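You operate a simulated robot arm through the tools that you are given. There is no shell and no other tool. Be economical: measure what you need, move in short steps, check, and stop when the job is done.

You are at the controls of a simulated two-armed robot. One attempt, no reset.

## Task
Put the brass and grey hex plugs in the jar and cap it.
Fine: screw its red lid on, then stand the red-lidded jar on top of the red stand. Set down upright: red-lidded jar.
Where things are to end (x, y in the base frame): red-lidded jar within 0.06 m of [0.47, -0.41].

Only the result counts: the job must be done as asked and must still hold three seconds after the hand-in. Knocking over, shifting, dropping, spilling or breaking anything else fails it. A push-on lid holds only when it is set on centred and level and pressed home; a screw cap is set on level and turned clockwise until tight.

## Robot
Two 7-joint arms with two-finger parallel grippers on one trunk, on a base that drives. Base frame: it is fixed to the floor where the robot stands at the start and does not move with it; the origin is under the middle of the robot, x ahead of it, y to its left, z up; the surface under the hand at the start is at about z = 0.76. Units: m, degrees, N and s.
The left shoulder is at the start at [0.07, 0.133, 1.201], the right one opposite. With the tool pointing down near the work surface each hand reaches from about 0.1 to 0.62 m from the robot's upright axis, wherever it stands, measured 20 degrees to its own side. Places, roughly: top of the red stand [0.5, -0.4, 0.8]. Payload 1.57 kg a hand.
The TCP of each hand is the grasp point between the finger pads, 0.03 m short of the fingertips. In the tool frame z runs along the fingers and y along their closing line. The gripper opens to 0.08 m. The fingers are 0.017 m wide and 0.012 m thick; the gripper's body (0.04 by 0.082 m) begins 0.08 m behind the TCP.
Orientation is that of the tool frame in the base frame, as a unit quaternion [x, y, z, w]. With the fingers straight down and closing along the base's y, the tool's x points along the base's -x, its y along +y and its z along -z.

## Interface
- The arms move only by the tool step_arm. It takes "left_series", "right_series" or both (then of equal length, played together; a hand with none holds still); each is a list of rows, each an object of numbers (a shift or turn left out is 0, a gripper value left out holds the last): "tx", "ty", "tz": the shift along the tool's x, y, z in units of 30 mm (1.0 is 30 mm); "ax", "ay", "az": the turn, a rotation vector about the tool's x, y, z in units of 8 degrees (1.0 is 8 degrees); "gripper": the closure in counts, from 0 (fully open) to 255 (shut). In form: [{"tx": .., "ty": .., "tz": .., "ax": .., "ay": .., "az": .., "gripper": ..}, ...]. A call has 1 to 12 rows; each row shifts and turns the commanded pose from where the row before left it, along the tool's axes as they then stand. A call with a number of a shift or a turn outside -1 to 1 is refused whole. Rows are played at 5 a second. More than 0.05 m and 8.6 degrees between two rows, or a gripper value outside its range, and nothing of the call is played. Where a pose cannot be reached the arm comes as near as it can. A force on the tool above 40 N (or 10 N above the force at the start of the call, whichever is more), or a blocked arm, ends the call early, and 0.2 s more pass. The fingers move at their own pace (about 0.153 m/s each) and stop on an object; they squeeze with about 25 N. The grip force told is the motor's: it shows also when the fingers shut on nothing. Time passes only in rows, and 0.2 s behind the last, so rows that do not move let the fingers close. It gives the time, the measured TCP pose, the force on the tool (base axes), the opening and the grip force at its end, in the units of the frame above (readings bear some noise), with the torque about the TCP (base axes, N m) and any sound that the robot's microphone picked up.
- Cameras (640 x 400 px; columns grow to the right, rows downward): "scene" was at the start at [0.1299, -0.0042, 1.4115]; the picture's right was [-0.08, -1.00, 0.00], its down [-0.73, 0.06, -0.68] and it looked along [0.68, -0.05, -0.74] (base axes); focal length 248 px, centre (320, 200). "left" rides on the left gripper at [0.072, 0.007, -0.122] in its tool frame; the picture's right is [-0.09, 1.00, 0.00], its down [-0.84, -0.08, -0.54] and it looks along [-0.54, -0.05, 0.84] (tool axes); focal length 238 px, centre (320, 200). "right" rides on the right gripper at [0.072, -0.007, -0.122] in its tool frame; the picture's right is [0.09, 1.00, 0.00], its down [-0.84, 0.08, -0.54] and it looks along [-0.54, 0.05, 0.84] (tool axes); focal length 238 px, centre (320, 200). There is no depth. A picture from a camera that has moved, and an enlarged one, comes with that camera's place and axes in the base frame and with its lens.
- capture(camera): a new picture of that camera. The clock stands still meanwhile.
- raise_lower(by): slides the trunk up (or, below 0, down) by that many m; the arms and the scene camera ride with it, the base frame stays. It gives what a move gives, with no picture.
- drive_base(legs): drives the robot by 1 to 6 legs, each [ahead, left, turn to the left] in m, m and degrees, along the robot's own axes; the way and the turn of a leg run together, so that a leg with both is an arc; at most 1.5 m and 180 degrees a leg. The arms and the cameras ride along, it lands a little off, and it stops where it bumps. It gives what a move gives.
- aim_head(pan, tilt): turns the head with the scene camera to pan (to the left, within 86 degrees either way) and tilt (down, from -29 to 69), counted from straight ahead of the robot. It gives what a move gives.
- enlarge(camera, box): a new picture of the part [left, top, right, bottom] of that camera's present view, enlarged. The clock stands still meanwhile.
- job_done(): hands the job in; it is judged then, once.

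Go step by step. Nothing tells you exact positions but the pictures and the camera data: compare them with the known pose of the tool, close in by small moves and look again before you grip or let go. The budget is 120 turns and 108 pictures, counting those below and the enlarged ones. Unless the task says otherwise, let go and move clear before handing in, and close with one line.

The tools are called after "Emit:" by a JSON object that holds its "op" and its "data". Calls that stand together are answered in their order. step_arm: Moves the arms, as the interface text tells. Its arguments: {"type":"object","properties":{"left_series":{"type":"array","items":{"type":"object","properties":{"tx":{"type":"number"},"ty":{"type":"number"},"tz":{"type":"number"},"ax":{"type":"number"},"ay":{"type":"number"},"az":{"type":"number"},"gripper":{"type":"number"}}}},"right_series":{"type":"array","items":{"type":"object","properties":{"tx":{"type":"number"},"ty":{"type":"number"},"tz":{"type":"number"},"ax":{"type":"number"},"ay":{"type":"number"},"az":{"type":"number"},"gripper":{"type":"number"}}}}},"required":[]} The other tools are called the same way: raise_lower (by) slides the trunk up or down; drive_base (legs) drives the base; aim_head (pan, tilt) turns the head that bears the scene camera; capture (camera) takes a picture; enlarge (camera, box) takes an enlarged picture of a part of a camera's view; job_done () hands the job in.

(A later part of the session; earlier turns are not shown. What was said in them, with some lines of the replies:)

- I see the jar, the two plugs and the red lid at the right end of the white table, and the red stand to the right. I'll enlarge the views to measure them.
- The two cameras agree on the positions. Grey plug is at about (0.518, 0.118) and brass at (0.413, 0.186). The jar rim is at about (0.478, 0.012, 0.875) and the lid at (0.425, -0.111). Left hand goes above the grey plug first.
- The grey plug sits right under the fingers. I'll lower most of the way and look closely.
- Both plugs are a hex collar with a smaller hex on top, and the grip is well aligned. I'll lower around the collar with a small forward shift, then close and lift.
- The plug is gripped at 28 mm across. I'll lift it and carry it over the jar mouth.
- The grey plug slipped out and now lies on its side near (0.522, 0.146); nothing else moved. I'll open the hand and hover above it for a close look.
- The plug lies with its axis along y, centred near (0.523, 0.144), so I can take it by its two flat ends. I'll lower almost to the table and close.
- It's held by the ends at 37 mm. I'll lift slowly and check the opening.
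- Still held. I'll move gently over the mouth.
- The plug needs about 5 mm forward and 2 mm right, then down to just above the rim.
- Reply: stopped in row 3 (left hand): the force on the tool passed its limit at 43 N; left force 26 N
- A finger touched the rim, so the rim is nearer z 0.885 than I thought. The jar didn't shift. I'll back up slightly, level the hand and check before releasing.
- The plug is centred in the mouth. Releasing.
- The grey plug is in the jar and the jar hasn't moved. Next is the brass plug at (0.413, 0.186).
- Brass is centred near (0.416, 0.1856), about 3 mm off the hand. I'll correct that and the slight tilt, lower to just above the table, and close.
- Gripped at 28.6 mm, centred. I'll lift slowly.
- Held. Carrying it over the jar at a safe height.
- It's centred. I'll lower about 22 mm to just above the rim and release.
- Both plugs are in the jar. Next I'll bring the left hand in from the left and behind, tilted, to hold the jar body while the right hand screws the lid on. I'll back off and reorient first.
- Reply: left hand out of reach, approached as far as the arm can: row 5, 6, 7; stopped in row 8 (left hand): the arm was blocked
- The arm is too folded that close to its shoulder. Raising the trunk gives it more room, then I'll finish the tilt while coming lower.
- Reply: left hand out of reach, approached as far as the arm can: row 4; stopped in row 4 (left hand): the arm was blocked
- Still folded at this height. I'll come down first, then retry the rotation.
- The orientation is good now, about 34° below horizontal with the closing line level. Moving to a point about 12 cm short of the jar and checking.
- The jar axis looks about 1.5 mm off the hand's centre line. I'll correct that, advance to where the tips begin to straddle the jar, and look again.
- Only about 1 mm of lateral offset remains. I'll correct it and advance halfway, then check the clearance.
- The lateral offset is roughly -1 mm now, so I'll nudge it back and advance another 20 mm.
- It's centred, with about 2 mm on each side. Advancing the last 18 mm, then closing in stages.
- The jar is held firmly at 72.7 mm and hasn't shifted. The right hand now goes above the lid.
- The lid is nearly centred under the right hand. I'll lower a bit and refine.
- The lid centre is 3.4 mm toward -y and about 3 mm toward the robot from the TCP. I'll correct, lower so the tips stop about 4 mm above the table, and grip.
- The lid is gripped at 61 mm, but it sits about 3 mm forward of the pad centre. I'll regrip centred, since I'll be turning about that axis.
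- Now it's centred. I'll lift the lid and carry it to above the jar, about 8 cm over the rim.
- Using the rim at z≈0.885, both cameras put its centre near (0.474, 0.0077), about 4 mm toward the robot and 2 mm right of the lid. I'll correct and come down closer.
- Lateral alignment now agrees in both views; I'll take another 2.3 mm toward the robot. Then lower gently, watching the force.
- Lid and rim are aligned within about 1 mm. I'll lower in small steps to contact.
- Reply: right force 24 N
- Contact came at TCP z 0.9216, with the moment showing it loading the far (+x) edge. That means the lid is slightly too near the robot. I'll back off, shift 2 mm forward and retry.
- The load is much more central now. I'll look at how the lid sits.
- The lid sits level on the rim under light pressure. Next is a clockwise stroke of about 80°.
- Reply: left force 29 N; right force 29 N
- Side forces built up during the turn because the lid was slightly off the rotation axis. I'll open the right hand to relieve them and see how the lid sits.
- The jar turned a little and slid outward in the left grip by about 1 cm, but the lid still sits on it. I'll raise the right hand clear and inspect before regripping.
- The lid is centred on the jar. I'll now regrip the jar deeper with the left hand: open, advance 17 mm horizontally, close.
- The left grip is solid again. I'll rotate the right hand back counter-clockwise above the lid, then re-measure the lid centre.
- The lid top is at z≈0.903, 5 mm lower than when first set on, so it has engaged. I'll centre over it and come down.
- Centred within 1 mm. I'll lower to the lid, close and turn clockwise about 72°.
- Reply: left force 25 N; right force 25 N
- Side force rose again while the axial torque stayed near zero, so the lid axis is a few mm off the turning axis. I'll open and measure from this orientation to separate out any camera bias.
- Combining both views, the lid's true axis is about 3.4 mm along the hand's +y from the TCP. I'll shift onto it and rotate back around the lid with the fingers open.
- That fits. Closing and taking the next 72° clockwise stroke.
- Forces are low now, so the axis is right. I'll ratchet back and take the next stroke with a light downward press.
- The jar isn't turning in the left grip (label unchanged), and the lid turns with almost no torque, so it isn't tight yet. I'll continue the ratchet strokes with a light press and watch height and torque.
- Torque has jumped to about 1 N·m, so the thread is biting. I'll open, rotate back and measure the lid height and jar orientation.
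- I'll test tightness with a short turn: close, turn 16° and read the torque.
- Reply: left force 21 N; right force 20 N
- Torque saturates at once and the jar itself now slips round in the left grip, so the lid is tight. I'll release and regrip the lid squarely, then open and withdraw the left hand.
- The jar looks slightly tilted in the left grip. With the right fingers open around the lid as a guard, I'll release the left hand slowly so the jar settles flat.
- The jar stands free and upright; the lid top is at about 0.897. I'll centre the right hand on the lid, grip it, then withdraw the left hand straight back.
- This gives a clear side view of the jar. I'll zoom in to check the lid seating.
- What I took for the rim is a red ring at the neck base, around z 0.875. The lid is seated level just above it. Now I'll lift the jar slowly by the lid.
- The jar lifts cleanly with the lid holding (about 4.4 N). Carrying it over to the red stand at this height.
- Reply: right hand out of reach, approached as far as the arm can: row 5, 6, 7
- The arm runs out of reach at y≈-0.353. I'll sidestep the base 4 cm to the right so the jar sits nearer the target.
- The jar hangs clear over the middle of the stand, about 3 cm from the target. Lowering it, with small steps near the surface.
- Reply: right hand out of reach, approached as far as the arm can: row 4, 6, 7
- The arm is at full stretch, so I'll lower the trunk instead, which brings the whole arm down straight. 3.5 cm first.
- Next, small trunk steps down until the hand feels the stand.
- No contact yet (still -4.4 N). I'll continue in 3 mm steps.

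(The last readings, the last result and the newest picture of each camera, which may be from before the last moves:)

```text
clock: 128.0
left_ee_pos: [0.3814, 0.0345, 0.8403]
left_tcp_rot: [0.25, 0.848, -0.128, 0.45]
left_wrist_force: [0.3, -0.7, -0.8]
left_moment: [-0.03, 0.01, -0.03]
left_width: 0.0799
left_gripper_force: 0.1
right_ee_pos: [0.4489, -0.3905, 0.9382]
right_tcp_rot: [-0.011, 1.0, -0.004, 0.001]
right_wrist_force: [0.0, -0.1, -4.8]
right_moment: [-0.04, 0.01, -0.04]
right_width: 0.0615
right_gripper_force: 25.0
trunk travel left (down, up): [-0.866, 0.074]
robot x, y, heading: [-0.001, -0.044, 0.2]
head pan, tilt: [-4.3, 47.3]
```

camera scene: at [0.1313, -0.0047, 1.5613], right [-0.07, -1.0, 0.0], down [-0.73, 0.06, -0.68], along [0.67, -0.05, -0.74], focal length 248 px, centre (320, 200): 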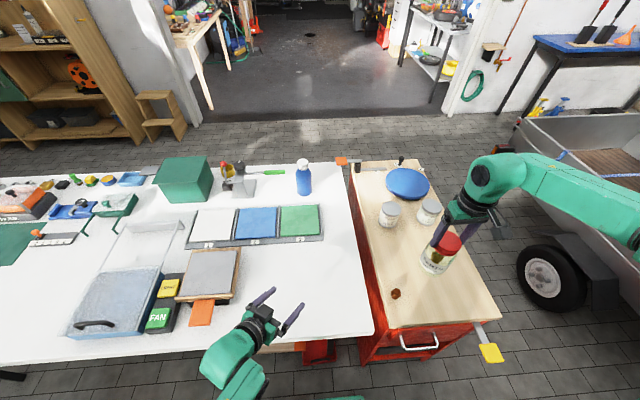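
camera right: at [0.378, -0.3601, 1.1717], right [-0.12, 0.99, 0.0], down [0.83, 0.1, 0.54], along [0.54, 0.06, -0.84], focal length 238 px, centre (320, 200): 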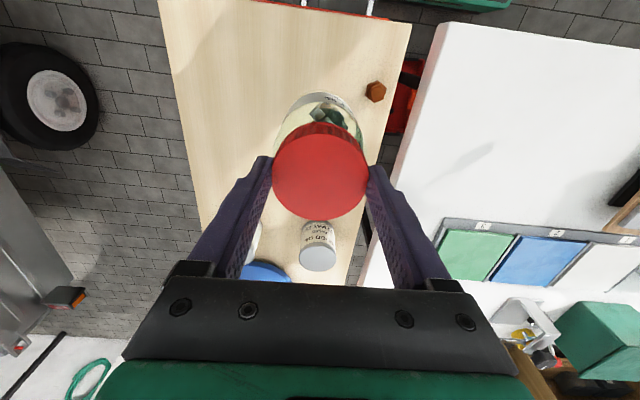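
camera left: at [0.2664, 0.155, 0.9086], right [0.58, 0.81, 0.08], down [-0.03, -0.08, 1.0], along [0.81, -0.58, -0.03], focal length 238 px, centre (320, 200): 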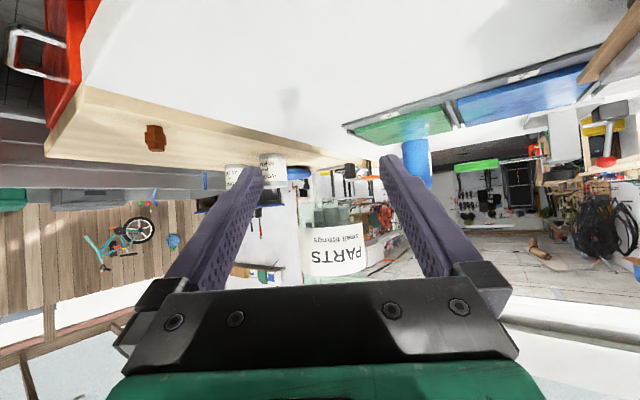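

Still hanging. The parallax of the brown plug suggests the stand is lower than 0.8, so I'll continue in small steps.

Emit:
{"op": "raise_lower", "data": {"by": -0.004}}

Emit:
{"op": "raise_lower", "data": {"by": -0.004}}

Emit:
{"op": "enlarge", "data": {"camera": "scene", "box": [400, 240, 496, 300]}}

```text
clock: 128.6
left_ee_pos: [0.3807, 0.0338, 0.8362]
left_tcp_rot: [0.25, 0.848, -0.127, 0.45]
left_wrist_force: [0.3, 1.0, 0.5]
left_moment: [-0.01, 0.0, 0.0]
left_width: 0.0797
left_gripper_force: 0.1
right_ee_pos: [0.4475, -0.3879, 0.9355]
right_tcp_rot: [-0.01, 1.0, -0.004, 0.0]
right_wrist_force: [1.1, -0.5, -3.7]
right_moment: [0.0, 0.01, -0.04]
right_width: 0.061
right_gripper_force: 24.9
trunk travel left (down, up): [-0.862, 0.078]
robot x, y, heading: [0.0013, -0.0412, -0.1]
head pan, tilt: [-4.3, 47.3]
```

```text
clock: 129.1
left_ee_pos: [0.3815, 0.0338, 0.8319]
left_tcp_rot: [0.251, 0.848, -0.128, 0.45]
left_wrist_force: [0.4, -0.1, 0.4]
left_moment: [0.02, 0.0, 0.02]
left_width: 0.0799
left_gripper_force: 0.0
right_ee_pos: [0.4474, -0.3894, 0.9306]
right_tcp_rot: [-0.011, 1.0, -0.003, 0.0]
right_wrist_force: [0.3, -0.4, -4.9]
right_moment: [-0.02, -0.01, -0.02]
right_width: 0.0612
right_gripper_force: 25.1
trunk travel left (down, up): [-0.858, 0.082]
robot x, y, heading: [-0.0003, -0.0408, 0.2]
head pan, tilt: [-4.3, 47.3]
```

```text
6.67 times, centred on (448, 270) of scene
camera zoom: at [0.1309, -0.044, 1.4943], right [-0.07, -1.0, 0.0], down [-0.73, 0.05, -0.68], along [0.68, -0.05, -0.74], focal length 1650 px, centre (-533, -267)
```

zoom: 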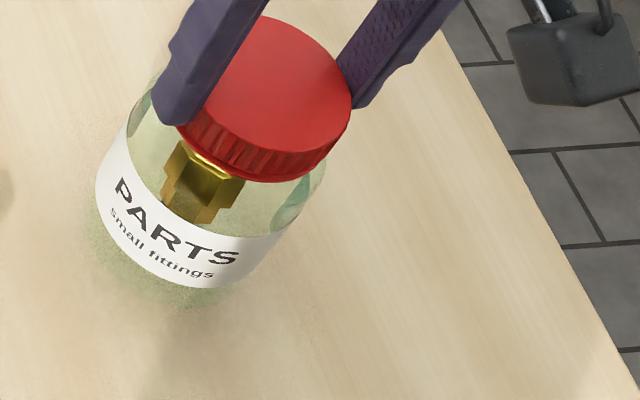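

The shadow is closing in on the jar base. Continuing.

Emit:
{"op": "raise_lower", "data": {"by": -0.004}}

Emit:
{"op": "raise_lower", "data": {"by": -0.004}}

Emit:
{"op": "raise_lower", "data": {"by": -0.003}}

```text
clock: 129.6
left_ee_pos: [0.3811, 0.0347, 0.8293]
left_tcp_rot: [0.25, 0.848, -0.127, 0.449]
left_wrist_force: [-0.3, -0.9, -0.6]
left_moment: [-0.01, -0.01, -0.03]
left_width: 0.0801
left_gripper_force: 0.0
right_ee_pos: [0.4489, -0.3897, 0.9272]
right_tcp_rot: [-0.011, 1.0, -0.004, 0.001]
right_wrist_force: [0.3, 1.3, -4.4]
right_moment: [-0.02, -0.01, 0.0]
right_width: 0.0611
right_gripper_force: 25.3
trunk travel left (down, up): [-0.854, 0.086]
robot x, y, heading: [0.0025, -0.0393, -0.1]
head pan, tilt: [-4.3, 47.3]
```

```text
clock: 130.2
left_ee_pos: [0.3818, 0.034, 0.8243]
left_tcp_rot: [0.251, 0.848, -0.128, 0.45]
left_wrist_force: [0.2, -0.1, 0.2]
left_moment: [-0.01, -0.01, -0.01]
left_width: 0.0803
left_gripper_force: 0.0
right_ee_pos: [0.4474, -0.3879, 0.9227]
right_tcp_rot: [-0.01, 1.0, -0.003, 0.001]
right_wrist_force: [-0.3, 0.4, -3.9]
right_moment: [-0.01, -0.03, 0.0]
right_width: 0.061
right_gripper_force: 24.9
trunk travel left (down, up): [-0.85, 0.09]
robot x, y, heading: [0.0002, -0.038, 0.4]
head pan, tilt: [-4.3, 47.3]
```

```text
clock: 130.7
left_ee_pos: [0.3801, 0.0323, 0.8216]
left_tcp_rot: [0.25, 0.848, -0.128, 0.449]
left_wrist_force: [-0.8, -0.3, 0.1]
left_moment: [0.05, -0.04, -0.02]
left_width: 0.0798
left_gripper_force: 0.0
right_ee_pos: [0.4478, -0.3887, 0.9198]
right_tcp_rot: [-0.011, 1.0, -0.004, 0.0]
right_wrist_force: [-0.2, 0.0, -4.9]
right_moment: [0.0, 0.03, 0.01]
right_width: 0.0611
right_gripper_force: 25.3
trunk travel left (down, up): [-0.847, 0.093]
robot x, y, heading: [-0.0009, -0.0375, 0.1]
head pan, tilt: [-4.3, 47.3]
```

Still no contact at TCP 0.92. I'll lift the left hand for clearance and check the gap with a picture.

Emit:
{"op": "step_arm", "data": {"left_series": [{"tx": -0.45, "tz": -0.4}, {"tx": -0.45, "tz": -0.4}, {"tx": -0.45, "tz": -0.4}, {}]}}

Emit:
{"op": "enlarge", "data": {"camera": "scene", "box": [400, 240, 496, 300]}}

Emit:
{"op": "enlarge", "data": {"camera": "right", "box": [200, 60, 440, 210]}}

```text
clock: 131.7
left_ee_pos: [0.3759, 0.0373, 0.8756]
left_tcp_rot: [0.251, 0.848, -0.128, 0.449]
left_wrist_force: [0.6, -0.7, 0.2]
left_moment: [0.01, -0.02, -0.04]
left_width: 0.0802
left_gripper_force: 0.0
right_ee_pos: [0.4479, -0.3895, 0.9189]
right_tcp_rot: [-0.01, 1.0, -0.003, 0.001]
right_wrist_force: [-0.1, -0.2, -4.1]
right_moment: [0.03, 0.0, 0.0]
right_width: 0.0611
right_gripper_force: 25.3
trunk travel left (down, up): [-0.847, 0.093]
robot x, y, heading: [0.0007, -0.0381, -0.1]
head pan, tilt: [-4.3, 47.3]
```

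```text
6.67 times, centred on (448, 270) of scene
camera zoom: at [0.1307, -0.0438, 1.4834], right [-0.07, -1.0, 0.0], down [-0.73, 0.05, -0.68], along [0.68, -0.05, -0.74], focal length 1650 px, centre (-533, -267)
```

zoom: 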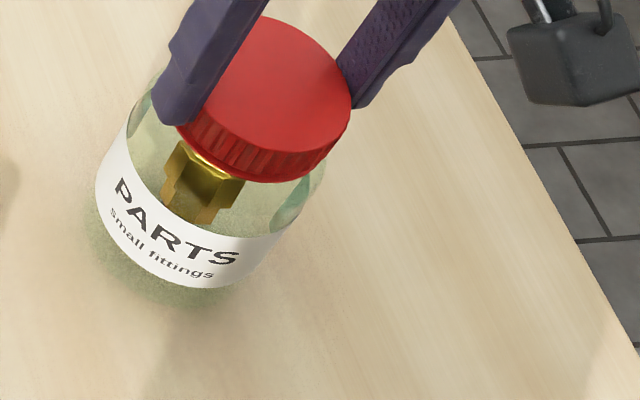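

```text
2.67 times, centred on (320, 135) of right
camera zoom: at [0.3759, -0.3958, 1.0407], right [-0.11, 0.99, -0.01], down [0.83, 0.1, 0.54], along [0.54, 0.06, -0.84], focal length 636 px, centre (320, 373)
```

zoom: 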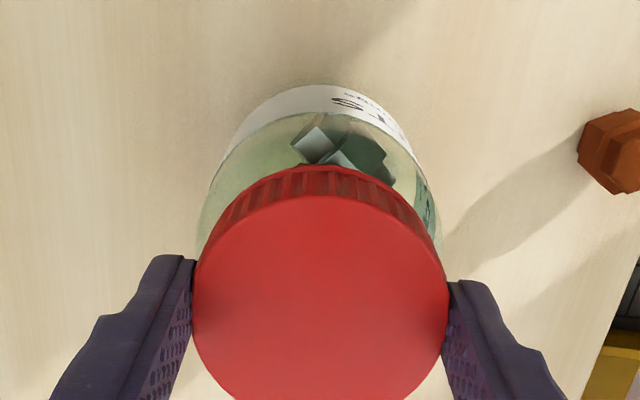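

The contact shadow is nearly at the base, so only a little more.

Emit:
{"op": "raise_lower", "data": {"by": -0.003}}

Emit:
{"op": "raise_lower", "data": {"by": -0.003}}

Emit:
{"op": "raise_lower", "data": {"by": -0.003}}

```text
clock: 132.2
left_ee_pos: [0.3756, 0.0367, 0.8734]
left_tcp_rot: [0.251, 0.848, -0.128, 0.45]
left_wrist_force: [0.1, 0.3, -0.4]
left_moment: [-0.01, 0.01, 0.02]
left_width: 0.0802
left_gripper_force: 0.1
right_ee_pos: [0.4476, -0.3893, 0.9165]
right_tcp_rot: [-0.011, 1.0, -0.004, 0.001]
right_wrist_force: [0.2, -0.3, -4.5]
right_moment: [-0.03, 0.01, 0.02]
right_width: 0.0611
right_gripper_force: 24.7
trunk travel left (down, up): [-0.844, 0.096]
robot x, y, heading: [0.0016, -0.0413, -0.0]
head pan, tilt: [-4.3, 47.3]
```

```text
clock: 132.7
left_ee_pos: [0.3744, 0.0369, 0.8695]
left_tcp_rot: [0.25, 0.848, -0.127, 0.45]
left_wrist_force: [0.1, 0.1, 0.0]
left_moment: [-0.01, -0.01, 0.0]
left_width: 0.0801
left_gripper_force: 0.0
right_ee_pos: [0.4463, -0.3896, 0.9136]
right_tcp_rot: [-0.01, 1.0, -0.003, 0.001]
right_wrist_force: [0.8, 0.4, -5.2]
right_moment: [-0.01, 0.02, 0.0]
right_width: 0.0611
right_gripper_force: 25.2
trunk travel left (down, up): [-0.841, 0.099]
robot x, y, heading: [0.0021, -0.0373, 0.1]
head pan, tilt: [-4.3, 47.3]
```

```text
clock: 133.2
left_ee_pos: [0.3744, 0.0367, 0.8657]
left_tcp_rot: [0.25, 0.848, -0.127, 0.45]
left_wrist_force: [-0.2, -0.2, -0.6]
left_moment: [0.01, -0.01, 0.01]
left_width: 0.0801
left_gripper_force: 0.2
right_ee_pos: [0.4468, -0.3895, 0.9111]
right_tcp_rot: [-0.01, 1.0, -0.004, 0.002]
right_wrist_force: [-0.2, -0.7, -2.7]
right_moment: [0.02, 0.02, -0.02]
right_width: 0.0612
right_gripper_force: 24.8
trunk travel left (down, up): [-0.838, 0.102]
robot x, y, heading: [0.0013, -0.0389, 0.1]
head pan, tilt: [-4.3, 47.3]
```

Contact is starting (-2.7 N). One more small step to take the load, then check.

Emit:
{"op": "raise_lower", "data": {"by": -0.002}}

Emit:
{"op": "enlarge", "data": {"camera": "scene", "box": [400, 240, 496, 300]}}

```text
clock: 133.8
left_ee_pos: [0.3733, 0.0377, 0.8636]
left_tcp_rot: [0.25, 0.848, -0.127, 0.45]
left_wrist_force: [-1.0, -0.4, -0.2]
left_moment: [0.01, 0.05, 0.01]
left_width: 0.0799
left_gripper_force: 0.1
right_ee_pos: [0.4488, -0.3877, 0.9093]
right_tcp_rot: [-0.01, 1.0, -0.004, 0.003]
right_wrist_force: [-0.2, -2.6, 6.1]
right_moment: [-0.05, 0.1, 0.01]
right_width: 0.0612
right_gripper_force: 24.2
trunk travel left (down, up): [-0.836, 0.104]
robot x, y, heading: [0.0042, -0.0379, 0.1]
head pan, tilt: [-4.3, 47.3]
```

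```text
6.67 times, centred on (448, 270) of scene
camera zoom: at [0.1292, -0.0431, 1.4726], right [-0.07, -1.0, 0.0], down [-0.73, 0.05, -0.68], along [0.68, -0.05, -0.74], focal length 1650 px, centre (-533, -267)
```

zoom: 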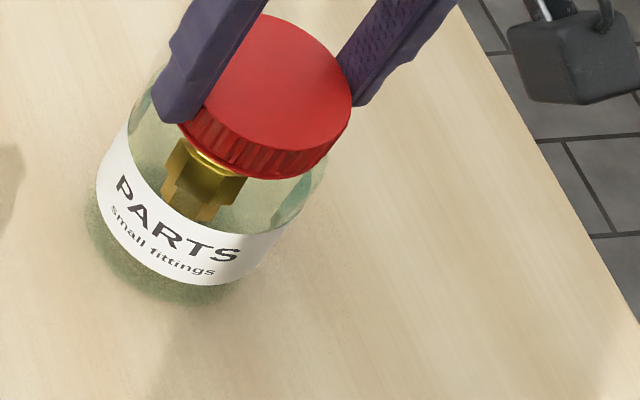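

The jar rests on the stand at about (0.448, -0.389), 3 cm from the target. Opening slowly and rising straight up.

Emit:
{"op": "step_arm", "data": {"right_series": [{"gripper": 60}, {"gripper": 40}, {"gripper": 0}, {}, {"tz": -0.2}, {"tz": -0.4}, {"tz": -0.6}, {"tz": -0.8}, {"tz": -0.8}, {"tz": -0.8}, {}]}}

Emit:
{"op": "capture", "data": {"camera": "scene"}}

Emit:
{"op": "capture", "data": {"camera": "right"}}

```text
clock: 136.2
left_ee_pos: [0.3758, 0.0373, 0.8644]
left_tcp_rot: [0.25, 0.848, -0.128, 0.45]
left_wrist_force: [0.2, 0.7, -0.2]
left_moment: [0.0, 0.0, 0.01]
left_width: 0.0798
left_gripper_force: 0.1
right_ee_pos: [0.4468, -0.3889, 1.0162]
right_tcp_rot: [-0.011, 1.0, -0.003, 0.002]
right_wrist_force: [1.1, -0.8, 0.7]
right_moment: [-0.02, 0.03, -0.02]
right_width: 0.08
right_gripper_force: 0.0
trunk travel left (down, up): [-0.836, 0.104]
robot x, y, heading: [-0.001, -0.0373, -0.1]
head pan, tilt: [-4.3, 47.3]
```

```text
14 pictures are left
camera scene: at [0.13, -0.0433, 1.4725], right [-0.07, -1.0, 0.0], down [-0.73, 0.05, -0.68], along [0.68, -0.05, -0.74], focal length 248 px, centre (320, 200)
```

scene: 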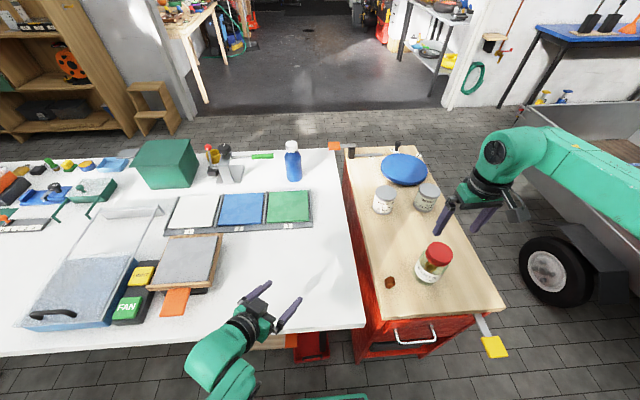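

```text
13 pictures are left
camera right: at [0.375, -0.3949, 1.1375], right [-0.11, 0.99, -0.01], down [0.83, 0.1, 0.54], along [0.54, 0.05, -0.84], focal length 238 px, centre (320, 200)
```

right: 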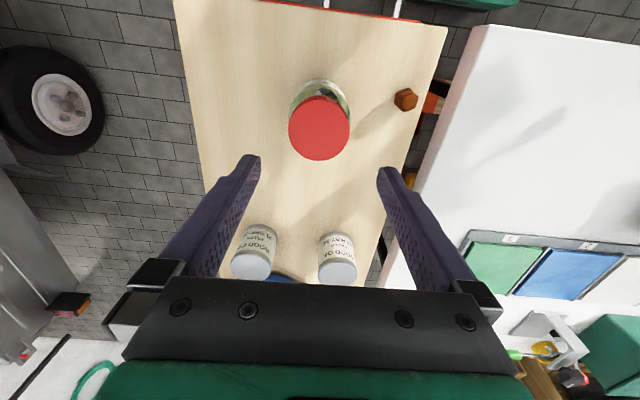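

The capped jar stands upright and free on the red stand, both plugs inside. Both hands are clear and nothing else has moved, so I'm handing in.

Emit:
{"op": "job_done", "data": {}}

```text
The job is handed in.
```

I put both plugs in the jar and screwed the lid down until it was tight, then stood it upright on the red stand at about (0.447, -0.39), roughly 3 cm from the target; I've handed the job in.
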